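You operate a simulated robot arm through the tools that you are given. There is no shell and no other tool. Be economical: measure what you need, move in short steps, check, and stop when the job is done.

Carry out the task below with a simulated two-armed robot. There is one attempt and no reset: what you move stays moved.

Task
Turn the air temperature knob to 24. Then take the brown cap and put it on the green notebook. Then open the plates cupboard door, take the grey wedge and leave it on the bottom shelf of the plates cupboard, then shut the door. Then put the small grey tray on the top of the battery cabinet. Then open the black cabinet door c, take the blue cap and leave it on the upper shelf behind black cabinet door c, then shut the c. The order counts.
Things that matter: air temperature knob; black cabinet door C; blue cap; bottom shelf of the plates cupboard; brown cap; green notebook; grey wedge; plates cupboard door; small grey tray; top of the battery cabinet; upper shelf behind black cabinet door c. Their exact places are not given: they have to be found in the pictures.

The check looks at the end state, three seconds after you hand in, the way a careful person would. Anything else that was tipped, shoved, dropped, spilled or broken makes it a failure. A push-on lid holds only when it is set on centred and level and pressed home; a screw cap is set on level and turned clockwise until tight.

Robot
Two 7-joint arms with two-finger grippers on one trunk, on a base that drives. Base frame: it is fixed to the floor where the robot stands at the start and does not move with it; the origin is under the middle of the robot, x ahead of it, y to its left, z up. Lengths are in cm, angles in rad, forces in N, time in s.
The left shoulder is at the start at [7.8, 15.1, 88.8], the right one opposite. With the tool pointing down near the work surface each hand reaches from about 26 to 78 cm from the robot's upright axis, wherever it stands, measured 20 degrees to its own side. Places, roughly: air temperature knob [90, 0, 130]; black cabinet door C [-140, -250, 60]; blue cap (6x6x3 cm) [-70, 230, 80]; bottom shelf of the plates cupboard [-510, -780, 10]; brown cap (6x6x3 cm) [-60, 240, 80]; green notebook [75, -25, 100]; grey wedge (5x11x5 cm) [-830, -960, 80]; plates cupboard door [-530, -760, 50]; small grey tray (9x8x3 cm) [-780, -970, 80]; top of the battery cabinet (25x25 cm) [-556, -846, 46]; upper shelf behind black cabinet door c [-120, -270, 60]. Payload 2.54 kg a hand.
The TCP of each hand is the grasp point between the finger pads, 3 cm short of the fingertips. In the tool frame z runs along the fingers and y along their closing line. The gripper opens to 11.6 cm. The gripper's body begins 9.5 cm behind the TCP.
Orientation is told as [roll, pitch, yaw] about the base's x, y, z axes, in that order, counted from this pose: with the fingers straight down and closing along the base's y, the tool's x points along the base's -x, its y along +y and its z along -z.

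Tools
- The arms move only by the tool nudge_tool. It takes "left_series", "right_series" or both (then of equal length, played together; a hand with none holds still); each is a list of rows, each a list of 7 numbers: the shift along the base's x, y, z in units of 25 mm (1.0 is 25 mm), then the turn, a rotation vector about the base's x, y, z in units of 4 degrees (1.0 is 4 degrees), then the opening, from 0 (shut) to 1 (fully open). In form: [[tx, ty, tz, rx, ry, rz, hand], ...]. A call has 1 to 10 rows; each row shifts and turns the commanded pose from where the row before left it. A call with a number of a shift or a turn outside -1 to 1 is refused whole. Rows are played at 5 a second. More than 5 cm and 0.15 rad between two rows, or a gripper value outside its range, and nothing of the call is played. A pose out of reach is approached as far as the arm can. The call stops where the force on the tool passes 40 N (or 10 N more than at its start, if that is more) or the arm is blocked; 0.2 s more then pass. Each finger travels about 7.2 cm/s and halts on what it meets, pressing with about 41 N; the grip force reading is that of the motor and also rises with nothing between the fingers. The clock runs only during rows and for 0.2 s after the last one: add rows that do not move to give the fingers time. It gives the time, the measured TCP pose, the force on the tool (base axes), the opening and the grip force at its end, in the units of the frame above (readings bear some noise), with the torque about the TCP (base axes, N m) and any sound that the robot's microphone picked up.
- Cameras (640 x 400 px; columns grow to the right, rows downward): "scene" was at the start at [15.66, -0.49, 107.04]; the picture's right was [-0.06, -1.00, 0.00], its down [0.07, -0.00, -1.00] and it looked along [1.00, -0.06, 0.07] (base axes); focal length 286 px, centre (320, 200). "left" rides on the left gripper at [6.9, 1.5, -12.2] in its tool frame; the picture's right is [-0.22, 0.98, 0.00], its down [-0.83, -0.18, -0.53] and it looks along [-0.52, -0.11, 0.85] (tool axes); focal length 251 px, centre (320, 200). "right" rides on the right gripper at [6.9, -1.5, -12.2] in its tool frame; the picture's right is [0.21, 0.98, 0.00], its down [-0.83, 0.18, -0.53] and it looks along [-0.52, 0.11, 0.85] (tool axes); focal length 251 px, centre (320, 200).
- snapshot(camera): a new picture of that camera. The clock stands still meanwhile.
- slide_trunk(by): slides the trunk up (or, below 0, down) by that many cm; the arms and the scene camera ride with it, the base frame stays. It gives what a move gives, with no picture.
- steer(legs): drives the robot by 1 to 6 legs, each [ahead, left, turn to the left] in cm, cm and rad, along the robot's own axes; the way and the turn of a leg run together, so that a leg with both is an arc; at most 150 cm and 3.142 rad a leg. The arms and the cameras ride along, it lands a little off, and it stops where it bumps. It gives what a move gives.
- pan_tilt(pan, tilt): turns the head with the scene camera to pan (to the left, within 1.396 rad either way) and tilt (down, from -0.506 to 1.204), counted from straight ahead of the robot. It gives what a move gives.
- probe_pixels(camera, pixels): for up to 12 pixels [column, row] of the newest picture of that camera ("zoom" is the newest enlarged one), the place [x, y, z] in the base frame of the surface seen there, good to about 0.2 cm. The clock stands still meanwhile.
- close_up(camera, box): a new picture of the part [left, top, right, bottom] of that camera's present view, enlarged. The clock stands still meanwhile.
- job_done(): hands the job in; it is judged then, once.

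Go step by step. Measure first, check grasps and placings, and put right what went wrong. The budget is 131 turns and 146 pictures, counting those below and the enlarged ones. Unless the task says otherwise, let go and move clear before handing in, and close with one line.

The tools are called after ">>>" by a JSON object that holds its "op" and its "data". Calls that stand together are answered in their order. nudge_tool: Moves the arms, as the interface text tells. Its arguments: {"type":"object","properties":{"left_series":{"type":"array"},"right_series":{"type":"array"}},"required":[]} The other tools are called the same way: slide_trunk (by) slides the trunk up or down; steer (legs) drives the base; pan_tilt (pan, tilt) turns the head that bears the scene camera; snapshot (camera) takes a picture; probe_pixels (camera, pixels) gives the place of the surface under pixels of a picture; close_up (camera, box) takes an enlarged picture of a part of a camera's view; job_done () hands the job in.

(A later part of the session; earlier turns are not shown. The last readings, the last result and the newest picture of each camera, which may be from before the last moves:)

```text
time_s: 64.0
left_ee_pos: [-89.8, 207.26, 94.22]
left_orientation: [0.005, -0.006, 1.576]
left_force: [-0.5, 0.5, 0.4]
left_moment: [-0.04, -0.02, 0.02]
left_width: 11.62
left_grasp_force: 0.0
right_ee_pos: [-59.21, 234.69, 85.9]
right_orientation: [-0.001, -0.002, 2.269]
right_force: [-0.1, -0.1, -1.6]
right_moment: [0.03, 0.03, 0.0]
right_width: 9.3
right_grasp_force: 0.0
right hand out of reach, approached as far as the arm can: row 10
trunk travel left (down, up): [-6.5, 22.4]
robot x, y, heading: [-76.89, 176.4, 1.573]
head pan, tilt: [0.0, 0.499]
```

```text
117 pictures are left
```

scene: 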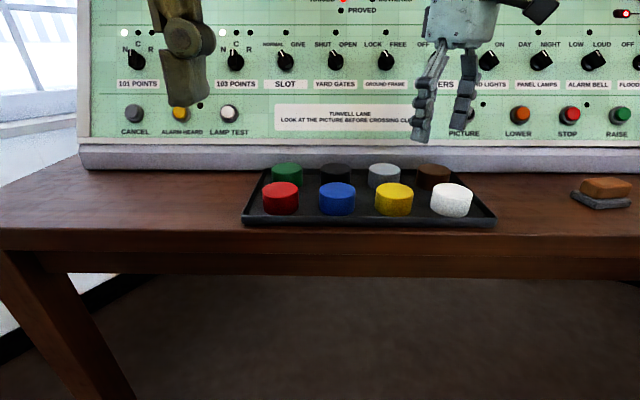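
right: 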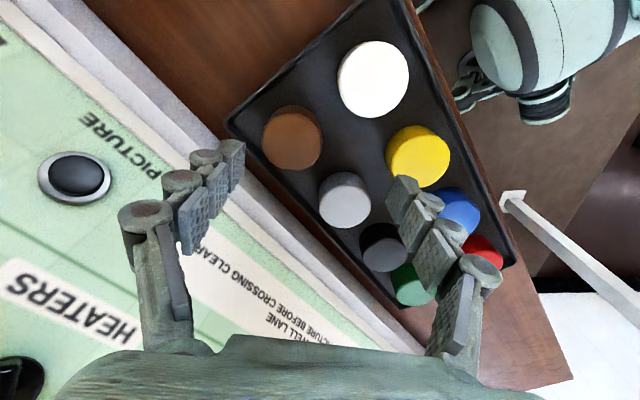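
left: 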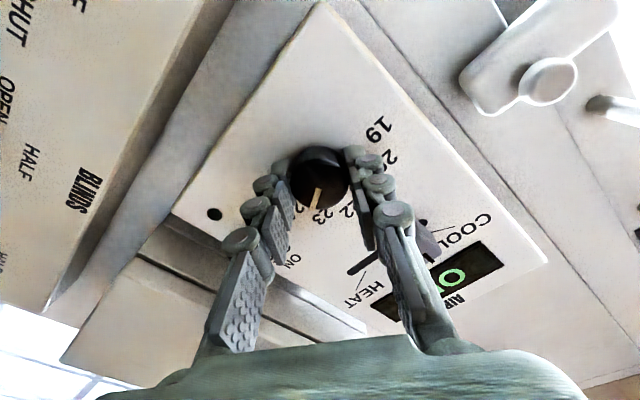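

The arm is at its reach limit, so I pull the hand back and drive 12 cm closer.

>>> {"op": "nudge_tool", "data": {"right_series": [[0, -1, 0, 0, 0, 0, 0.8], [0, -1, 0, 0, 0, 0, 0.8], [0, -1, 0, 0, 0, 0, 0.8], [0, -1, 0, 0, 0, 0, 0.8], [0, -1, 0, 0, 0, 0, 0.8]]}}

>>> {"op": "steer", "data": {"legs": [[11, 0, 0]]}}

```text
time_s: 65.2
left_ee_pos: [-89.71, 207.42, 94.09]
left_orientation: [0.005, -0.006, 1.576]
left_force: [-0.5, 0.6, -0.3]
left_moment: [0.0, 0.0, -0.02]
left_width: 11.62
left_grasp_force: 0.0
right_ee_pos: [-59.08, 222.12, 85.69]
right_orientation: [0.001, -0.004, 2.269]
right_force: [0.2, 0.4, -0.6]
right_moment: [-0.03, 0.0, -0.01]
right_width: 9.27
right_grasp_force: 0.1
trunk travel left (down, up): [-6.5, 22.4]
robot x, y, heading: [-77.23, 176.84, 1.571]
head pan, tilt: [0.0, 0.499]
```

```text
time_s: 66.4
left_ee_pos: [-89.79, 218.2, 94.18]
left_orientation: [0.006, -0.004, 1.575]
left_force: [0.2, 0.3, 0.7]
left_moment: [0.03, 0.0, 0.0]
left_width: 11.61
left_grasp_force: 0.0
right_ee_pos: [-59.09, 233.07, 85.69]
right_orientation: [0.001, -0.001, 2.272]
right_force: [-0.3, -0.7, 0.7]
right_moment: [0.0, 0.02, 0.02]
right_width: 9.28
right_grasp_force: 0.1
trunk travel left (down, up): [-6.5, 22.4]
robot x, y, heading: [-77.01, 187.54, 1.575]
head pan, tilt: [0.0, 0.499]
```

Now I move over the cap's centre and down.

>>> {"op": "nudge_tool", "data": {"right_series": [[0.22, 0.7, 0, 0, 0, 0, 0.8], [0.22, 0.7, 0, 0, 0, 0, 0.8], [0, 0, -0.6, 0, 0, 0, 0.8], [0, 0, 0, 0, 0, 0, 0.8]]}}

>>> {"op": "snapshot", "data": {"camera": "right"}}

>>> {"op": "close_up", "data": {"camera": "scene", "box": [350, 100, 550, 230]}}

```text
time_s: 67.4
left_ee_pos: [-89.82, 218.24, 94.29]
left_orientation: [0.004, -0.005, 1.576]
left_force: [0.0, 0.2, 0.2]
left_moment: [0.01, 0.0, -0.02]
left_width: 11.58
left_grasp_force: 0.0
right_ee_pos: [-58.0, 236.61, 84.09]
right_orientation: [0.001, -0.002, 2.271]
right_force: [-0.2, 0.6, 0.2]
right_moment: [0.03, 0.0, 0.02]
right_width: 9.27
right_grasp_force: 0.0
trunk travel left (down, up): [-6.5, 22.4]
robot x, y, heading: [-76.84, 187.35, 1.568]
head pan, tilt: [0.0, 0.499]
```

```text
116 pictures are left
```

right: 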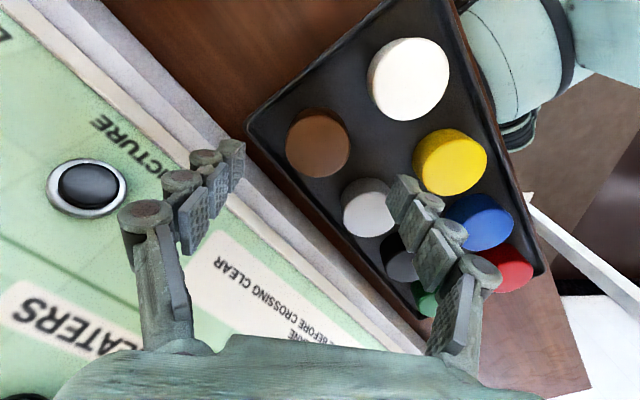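

```text
3.08 times, centred on (450, 165) of scene
```

zoom: 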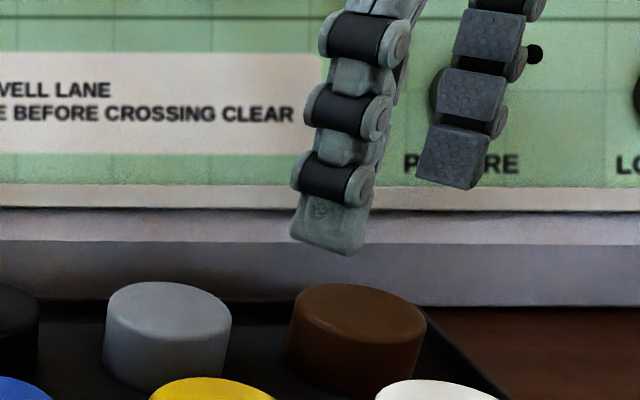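

Aligned over brown. I descend to z≈78.3 and close.

>>> {"op": "nudge_tool", "data": {"right_series": [[0, 0, -0.8, 0, 0, 0, 0.8], [0, 0, -0.8, 0, 0, 0, 0.8], [0, 0, -0.7, 0, 0, 0, 0.8], [0, 0, 0, 0, 0, 0, 0.8]]}}

>>> {"op": "nudge_tool", "data": {"right_series": [[0, 0, 0, 0, 0, 0, 0.2], [0, 0, 0, 0, 0, 0, 0.2], [0, 0, 0, 0, 0, 0, 0.2], [0, 0, 0, 0, 0, 0, 0.2]]}}

>>> {"op": "snapshot", "data": {"camera": "right"}}

```text
time_s: 68.4
left_ee_pos: [-89.77, 218.19, 94.24]
left_orientation: [0.005, -0.005, 1.575]
left_force: [-0.2, 0.8, 0.2]
left_moment: [0.01, -0.01, 0.02]
left_width: 11.58
left_grasp_force: 0.0
right_ee_pos: [-58.0, 236.8, 78.36]
right_orientation: [0.001, -0.003, 2.272]
right_force: [0.1, -0.3, 0.4]
right_moment: [0.0, 0.01, -0.03]
right_width: 9.29
right_grasp_force: 0.1
trunk travel left (down, up): [-6.5, 22.4]
robot x, y, heading: [-76.78, 187.48, 1.579]
head pan, tilt: [0.0, 0.499]
```

```text
time_s: 69.4
left_ee_pos: [-89.87, 218.16, 94.19]
left_orientation: [0.008, -0.005, 1.575]
left_force: [0.8, -0.1, -0.2]
left_moment: [0.0, -0.02, -0.02]
left_width: 11.58
left_grasp_force: 0.0
right_ee_pos: [-58.04, 236.68, 78.52]
right_orientation: [0.0, -0.001, 2.27]
right_force: [0.4, 1.3, 2.1]
right_moment: [0.04, -0.09, 0.0]
right_width: 5.15
right_grasp_force: 41.1
trunk travel left (down, up): [-6.5, 22.4]
robot x, y, heading: [-76.67, 187.92, 1.571]
head pan, tilt: [0.0, 0.499]
```

```text
114 pictures are left
```

right: 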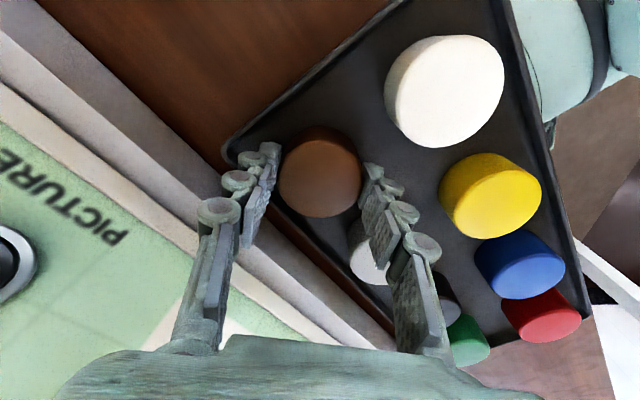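

The brown cap is held (width 5.15). I lift it, pull back and drive away.

>>> {"op": "nudge_tool", "data": {"right_series": [[0, 0, 1, 0, 0, 0, 0.2], [0, 0, 1, 0, 0, 0, 0.2], [0, 0, 1, 0, 0, 0, 0.2], [0, -0.9, 1, 0, 0, -1, 0.2], [0, -0.9, 0.8, 0, 0, -1, 0.2], [0, -0.9, 0, 0, 0, -1, 0.2], [0, -0.9, 0, 0, 0, -1, 0.2], [0, -0.9, 0, 0, 0, -1, 0.2], [0, -0.9, 0, 0, 0, -1, 0.2], [0, -0.6, 0, 0, 0, -1, 0.2]]}}

>>> {"op": "snapshot", "data": {"camera": "right"}}

>>> {"op": "snapshot", "data": {"camera": "scene"}}

```text
time_s: 71.6
left_ee_pos: [-89.84, 218.16, 94.15]
left_orientation: [0.004, -0.007, 1.576]
left_force: [0.4, -0.2, 0.6]
left_moment: [0.04, 0.02, 0.04]
left_width: 11.59
left_grasp_force: 0.1
right_ee_pos: [-58.0, 221.65, 90.47]
right_orientation: [0.0, 0.0, 1.782]
right_force: [-0.4, -0.1, -0.6]
right_moment: [-0.02, -0.02, 0.0]
right_width: 5.13
right_grasp_force: 41.3
trunk travel left (down, up): [-6.5, 22.4]
robot x, y, heading: [-77.08, 187.58, 1.574]
head pan, tilt: [0.0, 0.499]
```

```text
113 pictures are left
```

right: 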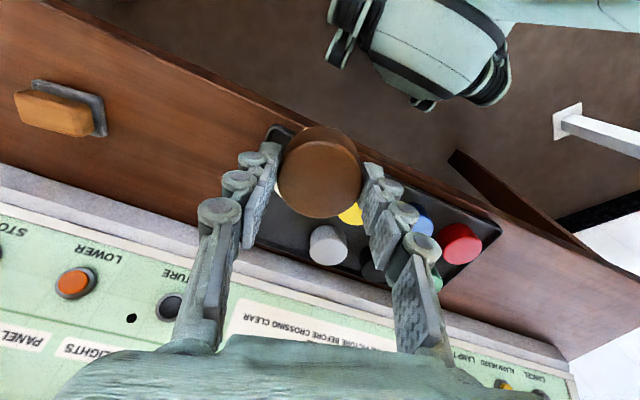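

```text
112 pictures are left
```

scene: 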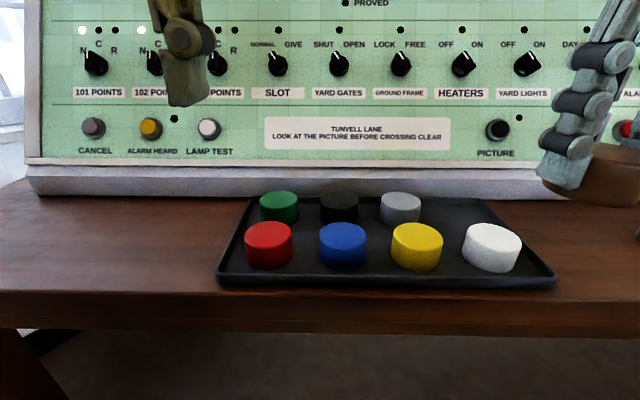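

The cap is safely held and the tray undisturbed. I raise the trunk and drive the same way back to the bookcase.

>>> {"op": "slide_trunk", "data": {"by": 16}}

>>> {"op": "steer", "data": {"legs": [[-142, -14, 0], [-30, -52, 0], [0, 0, -2.22], [20, 29, 0]]}}

>>> {"op": "snapshot", "data": {"camera": "scene"}}

```text
time_s: 73.5
left_ee_pos: [-89.84, 218.33, 110.22]
left_orientation: [0.007, -0.006, 1.575]
left_force: [0.2, 0.0, -0.1]
left_moment: [-0.03, -0.01, 0.05]
left_width: 11.59
left_grasp_force: 0.1
right_ee_pos: [-57.97, 221.7, 106.39]
right_orientation: [0.002, -0.001, 1.781]
right_force: [0.2, 1.0, -0.3]
right_moment: [0.01, 0.03, 0.02]
right_width: 5.1
right_grasp_force: 41.0
trunk travel left (down, up): [-22.5, 6.4]
robot x, y, heading: [-77.2, 187.1, 1.57]
head pan, tilt: [0.0, 0.499]
```

```text
time_s: 94.0
left_ee_pos: [54.34, 20.61, 110.24]
left_orientation: [0.006, -0.005, -0.64]
left_force: [-0.2, 0.2, -0.1]
left_moment: [0.01, 0.01, 0.01]
left_width: 11.57
left_grasp_force: 0.0
right_ee_pos: [38.02, -6.74, 106.56]
right_orientation: [0.001, -0.001, -0.433]
right_force: [-0.1, 0.4, 0.2]
right_moment: [0.01, -0.03, -0.02]
right_width: 5.11
right_grasp_force: 41.2
trunk travel left (down, up): [-22.5, 6.4]
robot x, y, heading: [21.7, 28.8, -0.641]
head pan, tilt: [0.0, 0.499]
```

```text
111 pictures are left
```

scene: 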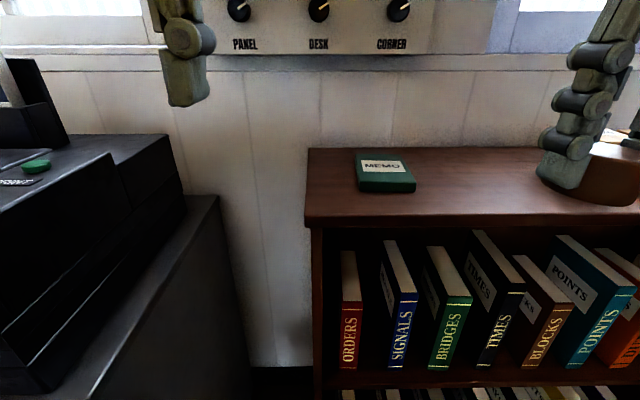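

The notebook is visible at (385,170) and I'm at almost the same place. I verify its position and move the cap above it.

>>> {"op": "probe_pixels", "data": {"camera": "scene", "pixels": [[358, 154], [403, 154], [414, 183], [360, 183], [385, 168]]}}

>>> {"op": "nudge_tool", "data": {"right_series": [[1, -0.33, 0, 0, 0, 0, 0.2], [1, -0.33, 0, 0, 0, 0, 0.2], [1, -0.33, 0, 0, 0, 0, 0.2], [1, -0.34, 0, 0, 0, 0, 0.2], [1, -0.34, 0, 0, 0, 0, 0.2], [1, -0.34, 0, 0, 0, 0, 0.2], [1, -0.34, 0, 0, 0, 0, 0.2], [1, -0.34, 0, 0, 0, 0, 0.2], [1, -0.34, 0, 0, 0, 0, 0.2], [1, -0.34, 0, 0, 0, 0, 0.2]]}}

>>> {"op": "snapshot", "data": {"camera": "right"}}

```text
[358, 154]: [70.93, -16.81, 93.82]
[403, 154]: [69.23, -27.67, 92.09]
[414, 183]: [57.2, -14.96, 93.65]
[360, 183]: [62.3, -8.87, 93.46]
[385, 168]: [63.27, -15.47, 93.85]
```

```text
time_s: 96.2
left_ee_pos: [54.4, 20.79, 110.09]
left_orientation: [0.005, -0.004, -0.64]
left_force: [0.0, -0.4, 0.4]
left_moment: [0.0, 0.02, -0.03]
left_width: 11.59
left_grasp_force: 0.0
right_ee_pos: [63.16, -15.37, 106.49]
right_orientation: [-0.001, 0.0, -0.432]
right_force: [0.7, -0.6, -0.4]
right_moment: [0.01, 0.02, -0.03]
right_width: 5.1
right_grasp_force: 41.2
trunk travel left (down, up): [-22.5, 6.4]
robot x, y, heading: [22.02, 28.58, -0.644]
head pan, tilt: [0.0, 0.499]
```

```text
110 pictures are left
```

right: 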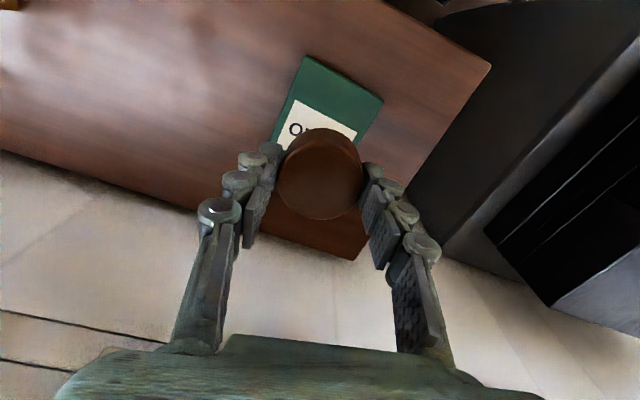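

The cap is centred above the notebook within about 0.7 cm. I lower it to near contact.

>>> {"op": "nudge_tool", "data": {"right_series": [[0.2, 0, -0.8, 0, 0, 0, 0.2], [0, 0, -0.8, 0, 0, 0, 0.2], [0, 0, -0.8, 0, 0, 0, 0.2], [0, 0, -0.8, 0, 0, 0, 0.2], [0, 0, -0.2, 0, 0, 0, 0.2], [0, 0, 0, 0, 0, 0, 0.2]]}}

>>> {"op": "close_up", "data": {"camera": "scene", "box": [330, 110, 450, 210]}}

```text
time_s: 97.6
left_ee_pos: [54.39, 20.71, 110.2]
left_orientation: [0.006, -0.005, -0.642]
left_force: [0.8, -0.1, -0.2]
left_moment: [-0.01, -0.01, 0.0]
left_width: 11.58
left_grasp_force: 0.0
right_ee_pos: [63.49, -15.49, 97.89]
right_orientation: [0.002, 0.0, -0.435]
right_force: [-0.6, 0.3, 0.0]
right_moment: [0.04, -0.01, 0.01]
right_width: 5.11
right_grasp_force: 41.6
trunk travel left (down, up): [-22.5, 6.4]
robot x, y, heading: [21.98, 28.63, -0.642]
head pan, tilt: [0.0, 0.499]
```

```text
4.00 times, centred on (390, 160) of scene
```

zoom: 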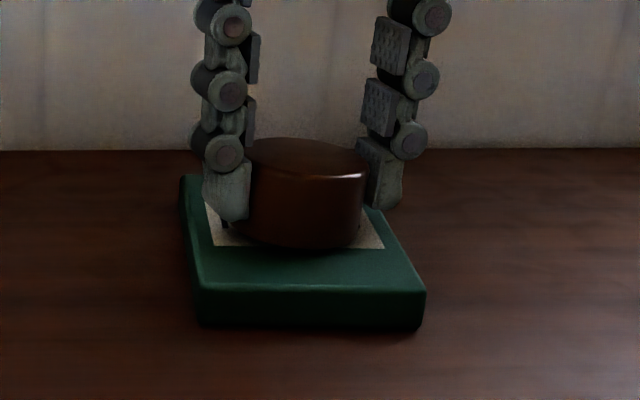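

The cap hovers just above the notebook centre. I inch down until touch, release and lift.

>>> {"op": "nudge_tool", "data": {"right_series": [[0, 0, -0.05, 0, 0, 0, 0.2], [0, 0, -0.03, 0, 0, 0, 0.2]]}}

>>> {"op": "nudge_tool", "data": {"right_series": [[0, 0, 0, 0, 0, 0, 0.65], [0, 0, 0, 0, 0, 0, 0.65], [0, 0, 0.5, 0, 0, 0, 0.65], [0, 0, 1, 0, 0, 0, 0.65], [0, 0, 1, 0, 0, 0, 0.65], [0, 0, 1, 0, 0, 0, 0.65], [0, 0, 1, 0, 0, 0, 0.65]]}}

>>> {"op": "close_up", "data": {"camera": "scene", "box": [330, 110, 450, 210]}}

```text
time_s: 98.2
left_ee_pos: [54.38, 20.7, 110.21]
left_orientation: [0.005, -0.005, -0.64]
left_force: [0.1, -0.5, 0.3]
left_moment: [-0.01, 0.03, -0.02]
left_width: 11.61
left_grasp_force: 0.0
right_ee_pos: [63.51, -15.36, 97.73]
right_orientation: [0.001, -0.002, -0.435]
right_force: [0.0, 0.0, 0.2]
right_moment: [-0.04, -0.04, 0.02]
right_width: 5.12
right_grasp_force: 40.8
trunk travel left (down, up): [-22.5, 6.4]
robot x, y, heading: [22.47, 28.67, -0.642]
head pan, tilt: [0.0, 0.499]
```

```text
time_s: 99.8
left_ee_pos: [54.43, 20.69, 110.17]
left_orientation: [0.006, -0.006, -0.641]
left_force: [0.4, -0.4, -0.6]
left_moment: [-0.03, 0.04, 0.03]
left_width: 11.61
left_grasp_force: 0.1
right_ee_pos: [63.65, -15.32, 109.08]
right_orientation: [0.001, -0.003, -0.434]
right_force: [-0.3, 0.0, -0.2]
right_moment: [0.04, -0.02, 0.02]
right_width: 7.54
right_grasp_force: 0.1
trunk travel left (down, up): [-22.5, 6.4]
robot x, y, heading: [22.14, 28.84, -0.646]
head pan, tilt: [0.0, 0.499]
```

```text
4.00 times, centred on (390, 160) of scene
```

zoom: 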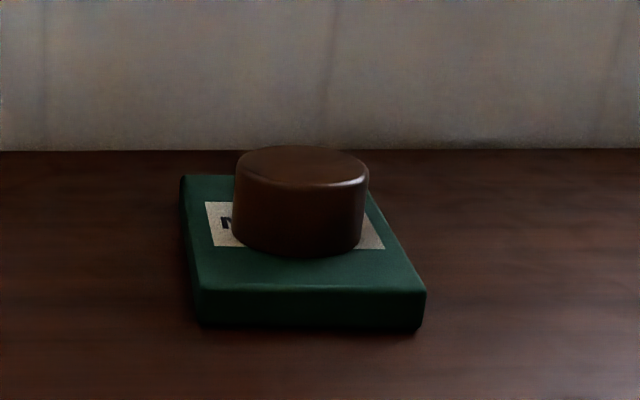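

The brown cap stands on the notebook. I retract the right hand, return to the start area and turn towards the far area (heading about -2.2).

>>> {"op": "nudge_tool", "data": {"right_series": [[-1, 0.34, 0, 0, 0, -1, 1], [-1, 0.34, 0, 0, 0, -1, 1], [-1, 0.34, 0, 0, 0, -1, 1], [-1, 0.34, 0, 0, 0, 0, 1], [-1, 0.34, 0, 0, 0, 0, 1], [-1, 0.34, 0, 0, 0, 0, 1], [-1, 0.34, 0, 0, 0, 0, 1], [-1, 0.34, 0, 0, 0, 0, 1], [-1, 0.34, 0, 0, 0, 0, 1], [-1, 0.34, 0, 0, 0, 0, 1]]}}

>>> {"op": "pan_tilt", "data": {"pan": 0, "tilt": 0.2}}

>>> {"op": "steer", "data": {"legs": [[-20, -30, 0], [0, 0, -1.5]]}}

>>> {"op": "snapshot", "data": {"camera": "scene"}}

```text
time_s: 102.0
left_ee_pos: [54.23, 20.66, 110.15]
left_orientation: [0.005, -0.004, -0.64]
left_force: [-0.3, 0.2, 0.2]
left_moment: [0.01, -0.02, 0.03]
left_width: 11.58
left_grasp_force: 0.0
right_ee_pos: [38.36, -6.88, 108.94]
right_orientation: [0.001, -0.002, -0.646]
right_force: [0.0, -0.4, 0.4]
right_moment: [0.0, -0.01, 0.0]
right_width: 11.6
right_grasp_force: 0.0
trunk travel left (down, up): [-22.5, 6.4]
robot x, y, heading: [21.9, 28.84, -0.64]
head pan, tilt: [0.0, 0.499]
```

```text
time_s: 102.8
left_ee_pos: [54.38, 20.75, 110.23]
left_orientation: [0.005, -0.006, -0.638]
left_force: [0.2, 0.1, 0.6]
left_moment: [0.02, 0.02, -0.03]
left_width: 11.63
left_grasp_force: 0.0
right_ee_pos: [38.37, -6.89, 109.05]
right_orientation: [0.002, 0.001, -0.642]
right_force: [0.0, -0.1, 0.1]
right_moment: [0.02, 0.03, 0.01]
right_width: 11.59
right_grasp_force: 0.1
trunk travel left (down, up): [-22.5, 6.4]
robot x, y, heading: [21.85, 29.05, -0.645]
head pan, tilt: [0.0, 0.201]
```

```text
time_s: 109.9
left_ee_pos: [-16.64, -15.68, 110.24]
left_orientation: [0.006, -0.007, -2.116]
left_force: [0.3, -0.4, 0.3]
left_moment: [0.01, 0.04, 0.02]
left_width: 11.59
left_grasp_force: 0.0
right_ee_pos: [-45.58, -2.31, 108.99]
right_orientation: [0.003, -0.001, -2.121]
right_force: [-0.6, -0.1, -0.8]
right_moment: [0.0, 0.0, -0.01]
right_width: 11.61
right_grasp_force: 0.2
trunk travel left (down, up): [-22.5, 6.4]
robot x, y, heading: [-11.56, 17.04, -2.122]
head pan, tilt: [0.0, 0.201]
```

```text
107 pictures are left
```

scene: 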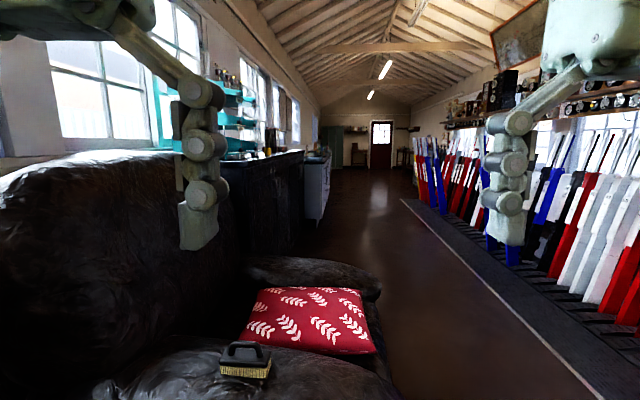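

A long corridor lies ahead: a sofa with a red pillow at the left, the lever frame at the right. I probe the clearances.

>>> {"op": "probe_pixels", "data": {"camera": "scene", "pixels": [[360, 270], [300, 265], [425, 215], [500, 300], [590, 390], [390, 385], [305, 215], [330, 205], [360, 195], [380, 160], [240, 235], [325, 180]]}}

>>> {"op": "close_up", "data": {"camera": "scene", "box": [220, 100, 440, 240]}}

```text
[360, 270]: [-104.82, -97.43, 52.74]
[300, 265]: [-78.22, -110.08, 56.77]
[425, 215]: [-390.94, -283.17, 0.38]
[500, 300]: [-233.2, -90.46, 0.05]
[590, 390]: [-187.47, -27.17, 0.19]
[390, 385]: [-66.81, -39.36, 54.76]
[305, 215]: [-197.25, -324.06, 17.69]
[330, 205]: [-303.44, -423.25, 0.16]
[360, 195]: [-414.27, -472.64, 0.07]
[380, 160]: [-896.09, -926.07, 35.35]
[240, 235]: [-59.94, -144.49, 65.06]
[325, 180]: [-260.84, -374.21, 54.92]
```

```text
2.86 times, centred on (330, 170) of scene
```

zoom: 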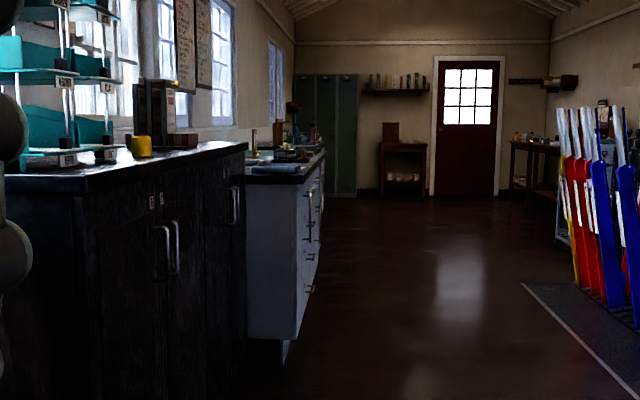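

Along the corridor axis R, the mat edge is at D≈-133 and the sofa front at D≈-30. I shift to the middle (D≈-80) and drive along.

>>> {"op": "steer", "data": {"legs": [[0, 0, -0.092], [0, -60, 0], [150, 0, 0], [150, 0, 0], [150, 0, 0]]}}

>>> {"op": "snapshot", "data": {"camera": "scene"}}

```text
time_s: 137.7
left_ee_pos: [-340.8, -331.87, 110.17]
left_orientation: [0.005, -0.006, -2.227]
left_force: [0.1, -0.7, 0.3]
left_moment: [-0.01, -0.01, -0.02]
left_width: 11.6
left_grasp_force: 0.1
right_ee_pos: [-368.06, -315.47, 108.93]
right_orientation: [0.002, 0.001, -2.231]
right_force: [-0.2, -0.5, 0.8]
right_moment: [-0.04, 0.04, 0.03]
right_width: 11.59
right_grasp_force: 0.1
trunk travel left (down, up): [-22.5, 6.4]
robot x, y, heading: [-332.24, -300.08, -2.232]
head pan, tilt: [0.0, 0.201]
```

```text
105 pictures are left
```

scene: 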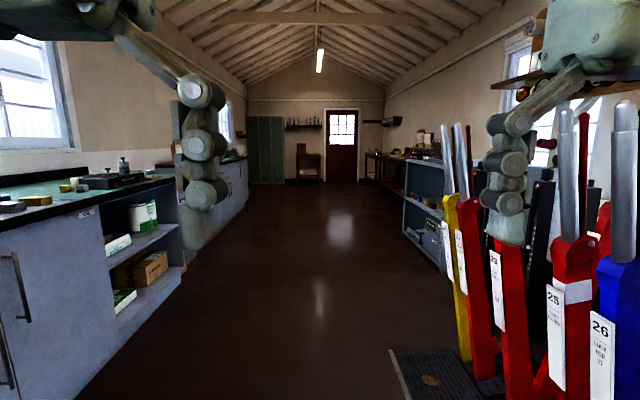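

The corridor is clear further on. I drive about 380 cm more towards the plates cupboard.

>>> {"op": "steer", "data": {"legs": [[0, 0, 0.018], [150, 8, 0], [150, 8, 0], [60, 0, 0]]}}

>>> {"op": "snapshot", "data": {"camera": "scene"}}

```text
refused: leg 2 is longer than a leg can be; nothing moved
```

```text
104 pictures are left
```

scene: 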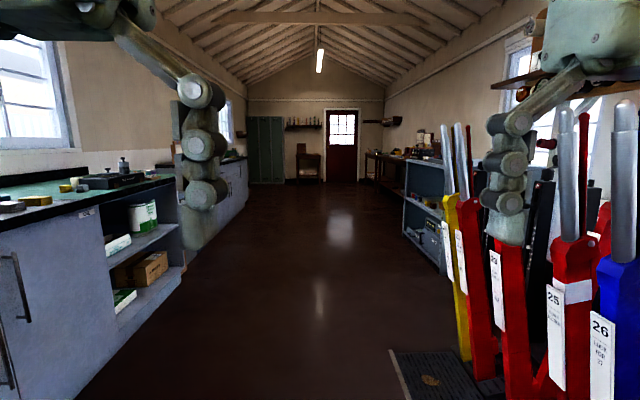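

>>> {"op": "steer", "data": {"legs": [[0, 0, 0.018], [145, 8, 0], [145, 8, 0], [65, 0, 0]]}}

>>> {"op": "snapshot", "data": {"camera": "scene"}}

```text
time_s: 155.4
left_ee_pos: [-542.54, -628.46, 110.14]
left_orientation: [0.006, -0.005, -2.217]
left_force: [-0.1, 0.2, 0.3]
left_moment: [0.02, -0.03, 0.0]
left_width: 11.63
left_grasp_force: 0.0
right_ee_pos: [-569.81, -612.2, 108.96]
right_orientation: [0.002, 0.001, -2.221]
right_force: [0.1, -0.3, 0.0]
right_moment: [0.0, -0.02, -0.01]
right_width: 11.61
right_grasp_force: 0.1
trunk travel left (down, up): [-22.5, 6.4]
robot x, y, heading: [-534.45, -596.24, -2.222]
head pan, tilt: [0.0, 0.201]
```

```text
103 pictures are left
```

scene: 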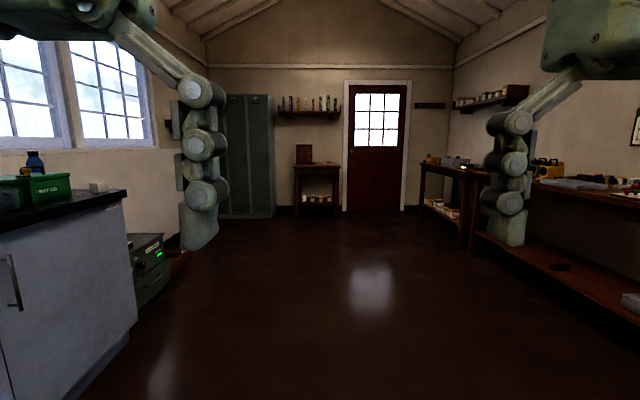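

I probe the left counter, the battery cabinet near (148,265) and the far table near (317,170), and enlarge both.

>>> {"op": "probe_pixels", "data": {"camera": "scene", "pixels": [[125, 230], [60, 250], [15, 280], [145, 238], [155, 290], [130, 195], [318, 168], [300, 168], [335, 168], [445, 165], [10, 340], [120, 330]]}}

>>> {"op": "close_up", "data": {"camera": "scene", "box": [280, 130, 480, 230]}}

>>> {"op": "close_up", "data": {"camera": "scene", "box": [0, 140, 230, 320]}}

```text
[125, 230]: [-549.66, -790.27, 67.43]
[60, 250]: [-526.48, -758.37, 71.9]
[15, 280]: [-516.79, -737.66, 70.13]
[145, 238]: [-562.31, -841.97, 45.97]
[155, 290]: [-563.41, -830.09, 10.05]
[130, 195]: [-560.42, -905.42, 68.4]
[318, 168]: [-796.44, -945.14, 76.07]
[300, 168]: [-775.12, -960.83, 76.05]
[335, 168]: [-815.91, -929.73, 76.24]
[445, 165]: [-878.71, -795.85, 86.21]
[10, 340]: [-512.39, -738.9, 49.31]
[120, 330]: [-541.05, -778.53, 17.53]
```

```text
3.20 times, centred on (380, 180) of scene
```

zoom: 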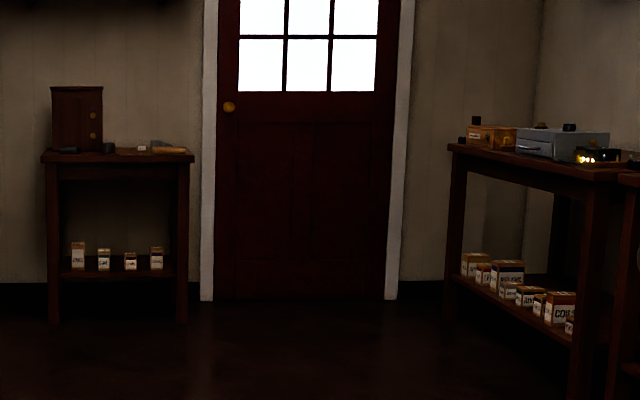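

```text
2.22 times, centred on (115, 230) of scene
```

zoom: 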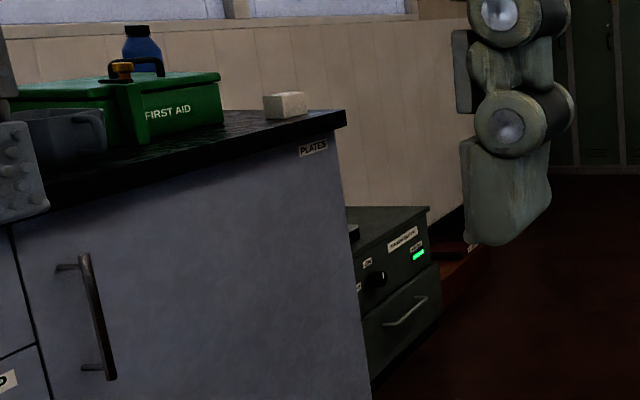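

The plates cupboard is the counter's last door, with a vertical handle on its left (R≈900) and hinge at the right end (R≈964, next to the battery cabinet). The wedge and tray lie on the far table. I drive in front of the door and face it.

>>> {"op": "steer", "data": {"legs": [[118, 0, 0], [0, 0, 1.578], [20, 0, 0]]}}

>>> {"op": "pan_tilt", "data": {"pan": 0, "tilt": 0.55}}

>>> {"op": "snapshot", "data": {"camera": "scene"}}

```text
time_s: 166.5
left_ee_pos: [-556.99, -709.24, 110.17]
left_orientation: [0.005, -0.005, -0.652]
left_force: [0.3, 0.5, -0.3]
left_moment: [0.03, 0.02, -0.01]
left_width: 11.6
left_grasp_force: 0.1
right_ee_pos: [-573.27, -736.58, 109.0]
right_orientation: [0.001, -0.001, -0.656]
right_force: [0.4, -0.2, -0.3]
right_moment: [0.04, 0.01, 0.0]
right_width: 11.59
right_grasp_force: 0.1
trunk travel left (down, up): [-22.5, 6.4]
robot x, y, heading: [-589.48, -700.52, -0.651]
head pan, tilt: [0.0, 0.201]
```

```text
time_s: 167.3
left_ee_pos: [-557.02, -709.09, 110.26]
left_orientation: [0.009, -0.004, -0.651]
left_force: [5.4, 0.0, -1.6]
left_moment: [-0.22, 0.7, -0.27]
left_width: 11.6
left_grasp_force: 0.0
right_ee_pos: [-573.24, -736.4, 108.86]
right_orientation: [0.001, -0.002, -0.655]
right_force: [-0.4, -1.0, 0.0]
right_moment: [0.01, 0.01, 0.01]
right_width: 11.59
right_grasp_force: 0.0
trunk travel left (down, up): [-22.5, 6.4]
robot x, y, heading: [-588.93, -700.64, -0.652]
head pan, tilt: [0.0, 0.55]
```

```text
100 pictures are left
```

scene: 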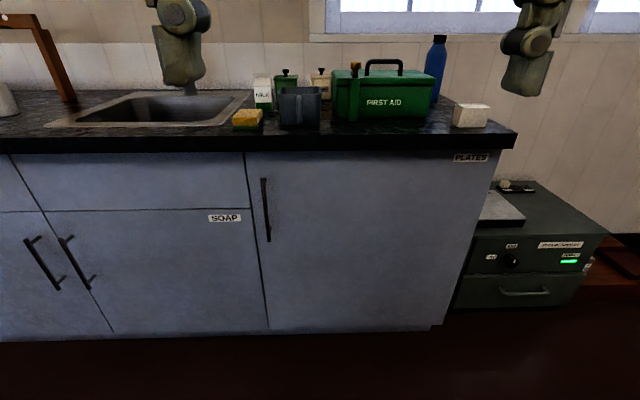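

The door spans pixels (247,155)-(490,325) with handle at (266,210). I probe handle, edges and the battery cabinet.

>>> {"op": "probe_pixels", "data": {"camera": "scene", "pixels": [[264, 182], [267, 212], [269, 238], [255, 200], [258, 300], [480, 175], [438, 318], [300, 250], [440, 140], [350, 330], [500, 190], [420, 250]]}}

>>> {"op": "close_up", "data": {"camera": "scene", "box": [440, 160, 640, 310]}}

>>> {"op": "close_up", "data": {"camera": "scene", "box": [230, 140, 330, 340]}}

```text
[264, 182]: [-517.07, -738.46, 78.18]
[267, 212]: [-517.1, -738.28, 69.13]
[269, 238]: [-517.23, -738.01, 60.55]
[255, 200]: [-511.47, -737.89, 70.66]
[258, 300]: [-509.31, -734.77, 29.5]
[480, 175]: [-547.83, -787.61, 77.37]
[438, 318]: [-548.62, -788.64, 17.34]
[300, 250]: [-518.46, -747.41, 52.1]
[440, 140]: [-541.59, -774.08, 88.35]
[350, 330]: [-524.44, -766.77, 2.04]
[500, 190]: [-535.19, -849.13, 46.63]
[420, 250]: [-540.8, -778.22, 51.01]
```

```text
2.67 times, centred on (540, 235) of scene
```

zoom: 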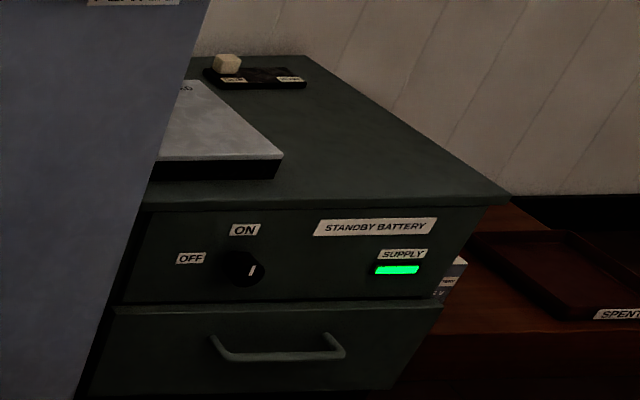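

```text
2.00 times, centred on (280, 240) of scene
```

zoom: 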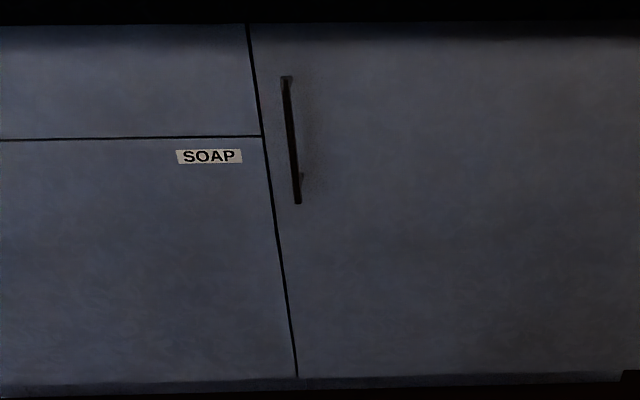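

Handle bar: (-517.1,-738.3), z 60-78, standing about 4.4 cm off the door, hinge about 64 cm to its right. I lower the trunk, shift so the right arm faces the handle, and level the right hand.

>>> {"op": "pan_tilt", "data": {"pan": -0.1, "tilt": 0.4}}

>>> {"op": "slide_trunk", "data": {"by": -16}}

>>> {"op": "steer", "data": {"legs": [[16, 30, 0.01]]}}

>>> {"op": "nudge_tool", "data": {"right_series": [[0.27, -0.2, -0.5, -0.75, -1, 0, 0.5], [0.27, -0.2, -0.5, -0.75, -1, 0, 0.5], [0.27, -0.2, -0.5, -0.75, -1, 0, 0.5], [0.27, -0.2, -0.5, -0.75, -1, 0, 0.5], [0.27, -0.2, -0.5, -0.75, -1, 0, 0.5], [0.27, -0.2, -0.5, -0.75, -1, 0, 0.5], [0.27, -0.2, -0.5, -0.75, -1, 0, 0.5], [0.27, -0.2, -0.5, -0.75, -1, 0, 0.5], [0.27, -0.2, -0.5, -0.75, -1, 0, 0.5]]}}

>>> {"op": "nudge_tool", "data": {"right_series": [[0.1, -0.07, -0.5, -0.75, -1, 0, 0.5], [0.1, -0.07, -0.5, -0.75, -1, 0, 0.5], [0.1, -0.07, -0.5, -0.75, -1, 0, 0.5], [0.1, -0.07, -0.5, -0.75, -1, 0, 0.5], [0.1, -0.07, -0.5, -0.75, -1, 0, 0.5], [0.1, -0.07, -0.5, -0.75, -1, 0, 0.5], [0.1, -0.07, -0.5, -0.75, -1, 0, 0.5], [0.1, -0.07, -0.5, -0.75, -1, 0, 0.5], [0.1, -0.07, -0.5, -0.75, -1, 0, 0.5]]}}

>>> {"op": "snapshot", "data": {"camera": "right"}}

>>> {"op": "snapshot", "data": {"camera": "scene"}}

```text
time_s: 168.0
left_ee_pos: [-557.04, -709.17, 110.26]
left_orientation: [0.007, -0.005, -0.65]
left_force: [0.5, -0.6, 1.3]
left_moment: [-0.02, -0.01, 0.01]
left_width: 11.59
left_grasp_force: 0.0
right_ee_pos: [-573.29, -736.47, 108.95]
right_orientation: [0.002, -0.001, -0.655]
right_force: [1.0, -0.8, -0.7]
right_moment: [-0.01, 0.0, 0.0]
right_width: 11.61
right_grasp_force: 0.1
trunk travel left (down, up): [-22.5, 6.4]
robot x, y, heading: [-589.1, -700.61, -0.653]
head pan, tilt: [-0.099, 0.4]
```

```text
time_s: 169.9
left_ee_pos: [-557.0, -709.19, 94.29]
left_orientation: [0.004, -0.007, -0.651]
left_force: [-0.4, 0.7, 0.4]
left_moment: [0.0, -0.03, 0.0]
left_width: 11.59
left_grasp_force: 0.1
right_ee_pos: [-573.42, -736.48, 92.99]
right_orientation: [0.004, -0.001, -0.656]
right_force: [0.1, 0.1, 0.3]
right_moment: [0.01, 0.0, 0.0]
right_width: 11.61
right_grasp_force: 0.1
trunk travel left (down, up): [-6.5, 22.4]
robot x, y, heading: [-589.25, -700.74, -0.658]
head pan, tilt: [-0.099, 0.4]
```

```text
time_s: 173.3
left_ee_pos: [-526.0, -694.68, 94.2]
left_orientation: [0.006, -0.005, -0.637]
left_force: [0.3, 0.9, 0.1]
left_moment: [0.0, 0.01, 0.0]
left_width: 11.62
left_grasp_force: 0.0
right_ee_pos: [-542.08, -722.27, 92.97]
right_orientation: [0.003, 0.0, -0.642]
right_force: [-0.5, 0.1, -0.4]
right_moment: [-0.01, 0.0, 0.0]
right_width: 11.6
right_grasp_force: 0.1
trunk travel left (down, up): [-6.5, 22.4]
robot x, y, heading: [-558.26, -686.49, -0.642]
head pan, tilt: [-0.099, 0.4]
```

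```text
time_s: 175.3
left_ee_pos: [-526.01, -694.61, 94.28]
left_orientation: [0.007, -0.004, -0.637]
left_force: [-0.7, -0.4, -0.5]
left_moment: [0.02, -0.01, -0.02]
left_width: 11.59
left_grasp_force: 0.1
right_ee_pos: [-534.69, -727.22, 82.75]
right_orientation: [0.0, -0.785, -0.643]
right_force: [0.2, -0.9, -0.3]
right_moment: [-0.03, -0.01, 0.03]
right_width: 5.81
right_grasp_force: 0.0
right hand out of reach, approached as far as the arm can: row 9
trunk travel left (down, up): [-6.5, 22.4]
robot x, y, heading: [-558.04, -686.59, -0.644]
head pan, tilt: [-0.099, 0.4]
```

```text
time_s: 177.3
left_ee_pos: [-525.93, -694.72, 94.22]
left_orientation: [0.005, -0.005, -0.637]
left_force: [-0.1, 0.2, 0.0]
left_moment: [0.0, 0.0, -0.02]
left_width: 11.62
left_grasp_force: 0.2
right_ee_pos: [-523.91, -732.87, 80.04]
right_orientation: [-0.004, -1.356, -0.639]
right_force: [0.4, 0.4, 0.0]
right_moment: [0.03, -0.01, -0.01]
right_width: 5.81
right_grasp_force: 0.2
right hand out of reach, approached as far as the arm can: row 1, 2, 3, 4, 5, 6, 7, 8, 9
trunk travel left (down, up): [-6.5, 22.4]
robot x, y, heading: [-558.29, -686.19, -0.651]
head pan, tilt: [-0.099, 0.4]
```

```text
97 pictures are left
```

right: 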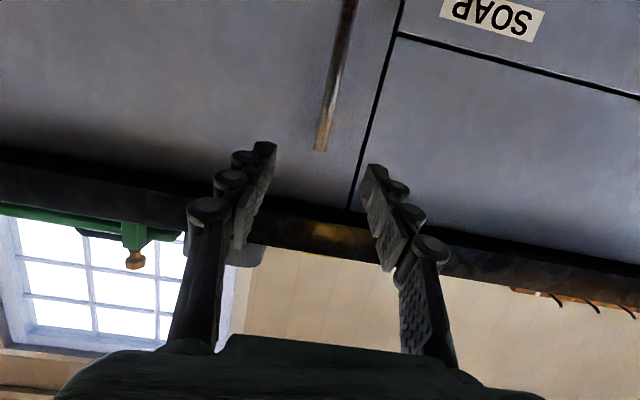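

```text
96 pictures are left
```

scene: 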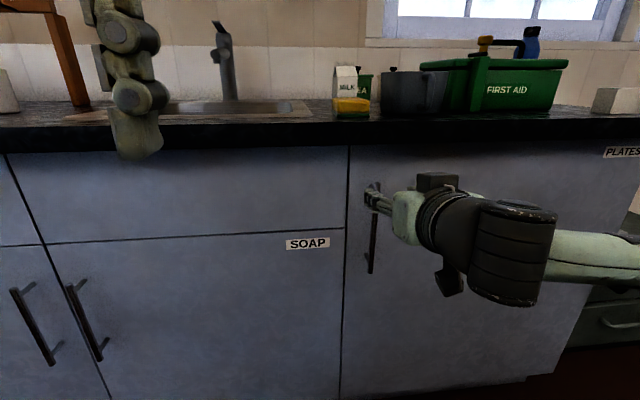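

The arm is too folded this close, so I back off 20 cm and then reach out, finishing the pitch and lowering to handle height.

>>> {"op": "steer", "data": {"legs": [[-20, 0, 0]]}}

>>> {"op": "nudge_tool", "data": {"right_series": [[0.6, -0.45, 0, 0, 0, 0, 0.5], [0.6, -0.45, 0, 0, 0, 0, 0.5], [0.6, -0.45, -0.5, 0, 0, 0, 0.5], [0.6, -0.45, -0.8, 0, 0, 0, 0.5], [0.6, -0.45, -0.8, -0.5, -0.66, 0, 0.5], [0.6, -0.45, -0.8, -0.5, -0.66, 0, 0.5], [0.6, -0.45, -0.8, -0.5, -0.66, 0, 0.5], [0.6, -0.45, -0.8, -0.3, -0.4, 0, 0.5]]}}

>>> {"op": "snapshot", "data": {"camera": "right"}}

```text
time_s: 178.9
left_ee_pos: [-541.83, -682.93, 94.18]
left_orientation: [0.004, -0.006, -0.636]
left_force: [-0.7, 0.1, 0.3]
left_moment: [-0.02, 0.0, 0.0]
left_width: 11.6
left_grasp_force: 0.0
right_ee_pos: [-539.49, -721.32, 79.88]
right_orientation: [-0.002, -1.355, -0.638]
right_force: [0.8, 0.0, 0.4]
right_moment: [0.03, -0.02, 0.01]
right_width: 5.83
right_grasp_force: 0.0
trunk travel left (down, up): [-6.5, 22.4]
robot x, y, heading: [-573.97, -674.83, -0.645]
head pan, tilt: [-0.099, 0.4]
```

```text
time_s: 180.7
left_ee_pos: [-541.79, -682.93, 94.17]
left_orientation: [0.008, -0.005, -0.637]
left_force: [-0.8, 0.5, 0.0]
left_moment: [0.01, 0.01, 0.0]
left_width: 11.6
left_grasp_force: 0.1
right_ee_pos: [-522.33, -721.41, 75.79]
right_orientation: [-0.095, -1.552, -0.562]
right_force: [-0.6, -0.5, -0.4]
right_moment: [0.01, -0.01, 0.04]
right_width: 5.81
right_grasp_force: 0.0
right hand out of reach, approached as far as the arm can: row 5, 6, 7, 8
trunk travel left (down, up): [-6.5, 22.4]
robot x, y, heading: [-574.23, -675.21, -0.638]
head pan, tilt: [-0.099, 0.4]
```

```text
95 pictures are left
```

right: 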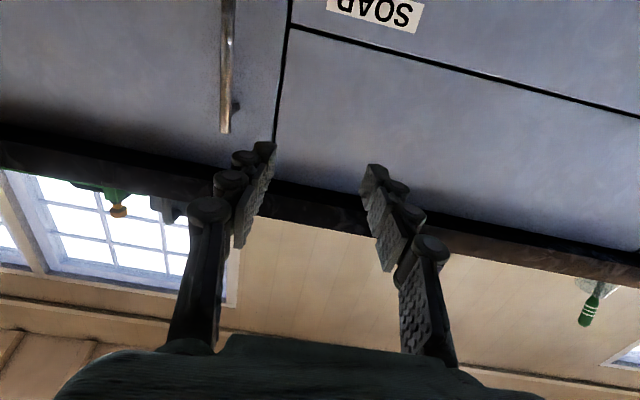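

Low and level is outside the wrist's range; a 45° downward tilt still grips the vertical bar. I tilt the hand back and line it up in front of the handle.

>>> {"op": "nudge_tool", "data": {"right_series": [[-0.315, -0.42, 0, 0.75, 1, 0, 0.5], [-0.315, -0.42, 0, 0.75, 1, 0, 0.5], [-0.315, -0.42, 0, 0.75, 1, 0, 0.5], [-0.315, -0.42, 0, 0.75, 1, 0, 0.5], [-0.315, -0.42, 0, 0.75, 1, 0, 0.5], [-0.315, -0.42, -0.3, 0.75, 1, 0, 0.5], [-0.315, -0.42, -0.3, 0.75, 1, 0, 0.5], [-0.315, -0.42, -0.3, 0.75, 1, 0, 0.5], [0, 0, -0.3, 0, 0, 0, 0.5]]}}

>>> {"op": "snapshot", "data": {"camera": "right"}}

```text
time_s: 182.7
left_ee_pos: [-541.73, -682.97, 94.09]
left_orientation: [0.008, -0.005, -0.637]
left_force: [0.0, -0.2, 0.2]
left_moment: [-0.01, -0.02, -0.02]
left_width: 11.6
left_grasp_force: 0.0
right_ee_pos: [-528.68, -729.92, 72.95]
right_orientation: [0.001, -0.864, -0.642]
right_force: [-0.1, -0.2, 0.1]
right_moment: [-0.03, -0.03, -0.03]
right_width: 5.79
right_grasp_force: 0.1
trunk travel left (down, up): [-6.5, 22.4]
robot x, y, heading: [-574.05, -675.18, -0.644]
head pan, tilt: [-0.099, 0.4]
```

```text
94 pictures are left
```

right: 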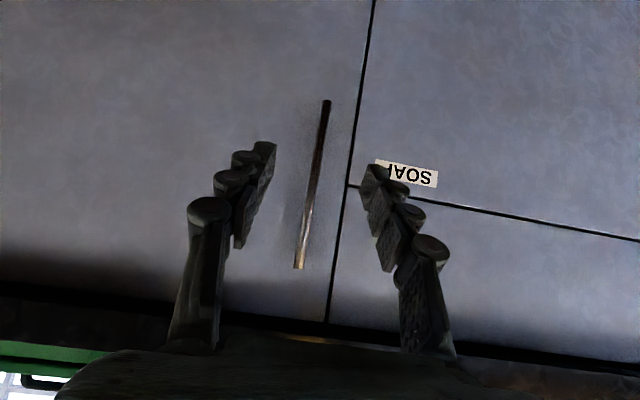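

The bar is between the fingers (around (315,190)). I advance 14 cm to it and close.

>>> {"op": "nudge_tool", "data": {"right_series": [[0.76, -0.57, -0.15, 0, 0, 0, 0.5], [0.76, -0.57, -0.15, 0, 0, 0, 0.5], [0.76, -0.57, -0.15, 0, 0, 0, 0.5], [0.76, -0.57, -0.15, 0, 0, 0, 0.5], [0.76, -0.57, -0.15, 0, 0, 0, 0.5], [0.76, -0.57, -0.15, 0, 0, 0, 0.5], [0, 0, 0, 0, 0, 0, 0.5]]}}

>>> {"op": "nudge_tool", "data": {"right_series": [[0, 0, 0, 0, 0, 0, 0], [0, 0, 0, 0, 0, 0, 0], [0, 0, 0, 0, 0, 0, 0], [0, 0, 0, 0, 0, 0, 0]]}}

>>> {"op": "snapshot", "data": {"camera": "right"}}

```text
time_s: 184.3
left_ee_pos: [-541.73, -682.88, 94.12]
left_orientation: [0.004, -0.005, -0.637]
left_force: [-0.6, -0.2, -0.5]
left_moment: [0.0, 0.0, 0.02]
left_width: 11.59
left_grasp_force: 0.1
right_ee_pos: [-517.29, -738.48, 70.72]
right_orientation: [-0.001, -0.863, -0.642]
right_force: [0.5, -0.2, 1.7]
right_moment: [-0.01, -0.02, 0.03]
right_width: 5.81
right_grasp_force: 0.0
trunk travel left (down, up): [-6.5, 22.4]
robot x, y, heading: [-574.09, -674.79, -0.637]
head pan, tilt: [-0.099, 0.4]
```

```text
time_s: 185.3
left_ee_pos: [-541.69, -682.8, 94.18]
left_orientation: [0.005, -0.005, -0.637]
left_force: [0.1, 1.2, -0.5]
left_moment: [0.02, 0.01, 0.03]
left_width: 11.62
left_grasp_force: 0.0
right_ee_pos: [-517.02, -738.06, 70.73]
right_orientation: [0.001, -0.863, -0.635]
right_force: [13.3, 21.8, -5.7]
right_moment: [0.06, -0.11, 0.1]
right_width: 1.06
right_grasp_force: 37.7
trunk travel left (down, up): [-6.5, 22.4]
robot x, y, heading: [-573.99, -674.72, -0.64]
head pan, tilt: [-0.099, 0.4]
```

```text
93 pictures are left
```

right: 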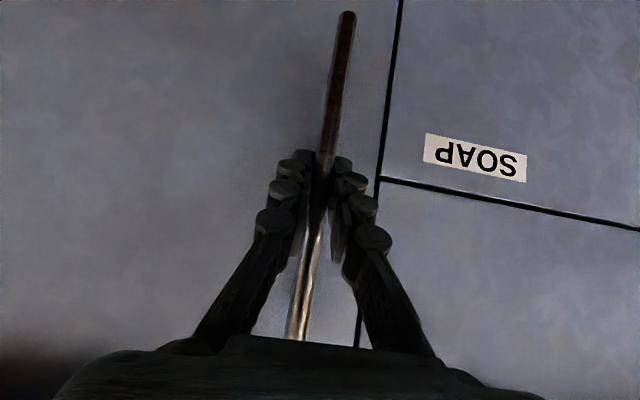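

The handle is gripped (1.06 cm). I test a small base arc about the hinge: with the hinge 88 ahead and 78 right, a turn of 0.1 needs ahead -7.8, left -8.8.

>>> {"op": "steer", "data": {"legs": [[-7.8, -8.8, 0.1]]}}

>>> {"op": "snapshot", "data": {"camera": "scene"}}

```text
time_s: 186.8
left_ee_pos: [-552.26, -682.72, 94.06]
left_orientation: [0.004, -0.007, -0.539]
left_force: [-0.8, -0.4, -0.4]
left_moment: [0.02, 0.0, 0.0]
left_width: 11.6
left_grasp_force: 0.0
right_ee_pos: [-522.27, -734.8, 70.62]
right_orientation: [0.0, -0.863, -0.529]
right_force: [16.3, 29.0, -4.9]
right_moment: [0.33, -0.07, 0.14]
right_width: 1.05
right_grasp_force: 38.4
trunk travel left (down, up): [-6.5, 22.4]
robot x, y, heading: [-585.38, -677.82, -0.541]
head pan, tilt: [-0.099, 0.4]
```

```text
92 pictures are left
```

scene: 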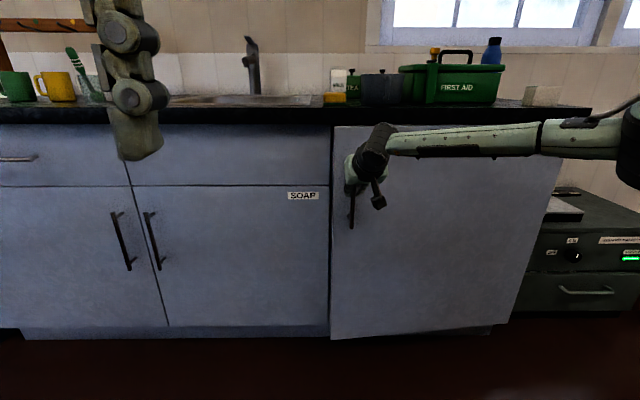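

The door follows well with low force. I continue the arc by 0.5 rad.

>>> {"op": "steer", "data": {"legs": [[-19.5, -22, 0.25], [-19.5, -22, 0.25]]}}

>>> {"op": "snapshot", "data": {"camera": "scene"}}

```text
time_s: 191.9
left_ee_pos: [-603.48, -697.12, 94.12]
left_orientation: [0.007, -0.004, -0.032]
left_force: [0.3, -0.4, -0.5]
left_moment: [0.02, 0.0, 0.0]
left_width: 11.6
left_grasp_force: 0.0
right_ee_pos: [-551.82, -728.29, 70.72]
right_orientation: [0.003, -0.863, -0.03]
right_force: [0.9, -23.9, 1.2]
right_moment: [-0.29, -0.03, -0.07]
right_width: 1.07
right_grasp_force: 37.7
trunk travel left (down, up): [-6.5, 22.4]
robot x, y, heading: [-634.7, -709.22, -0.035]
head pan, tilt: [-0.099, 0.4]
```

```text
91 pictures are left
```

scene: 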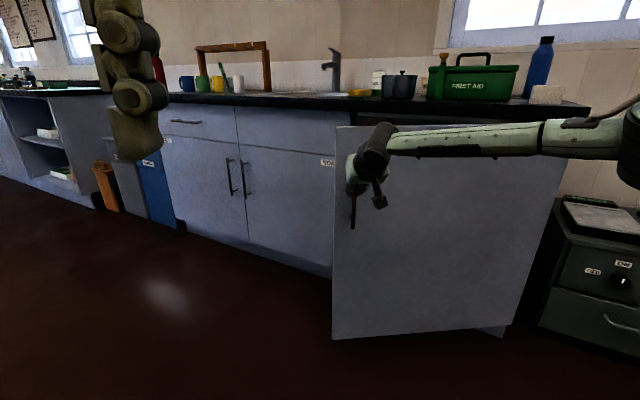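

Door at about 0.6 rad. I continue by another 0.9 rad.

>>> {"op": "steer", "data": {"legs": [[-23.3, -26.3, 0.3], [-23.3, -26.3, 0.3], [-23.3, -26.3, 0.3]]}}

>>> {"op": "snapshot", "data": {"camera": "scene"}}

```text
time_s: 197.9
left_ee_pos: [-645.46, -743.88, 94.22]
left_orientation: [0.008, -0.006, 0.565]
left_force: [-0.8, -0.4, -0.8]
left_moment: [0.01, -0.03, -0.03]
left_width: 11.62
left_grasp_force: 0.1
right_ee_pos: [-585.99, -739.81, 70.61]
right_orientation: [0.006, -0.865, 0.587]
right_force: [-0.3, -0.2, 1.3]
right_moment: [-0.36, 0.11, 0.02]
right_width: 1.05
right_grasp_force: 37.7
trunk travel left (down, up): [-6.5, 22.4]
robot x, y, heading: [-664.34, -770.85, 0.566]
head pan, tilt: [-0.099, 0.4]
stopped in leg 2: the force on the tool passed its limit at 40 N (the readings are from after the stop); the commanded pose is now the measured one
```

```text
90 pictures are left
```

scene: 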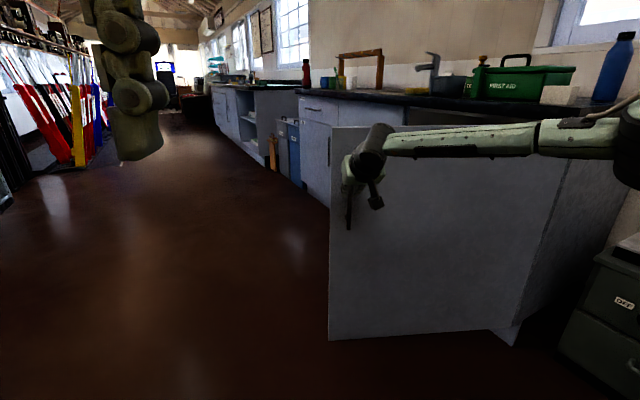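

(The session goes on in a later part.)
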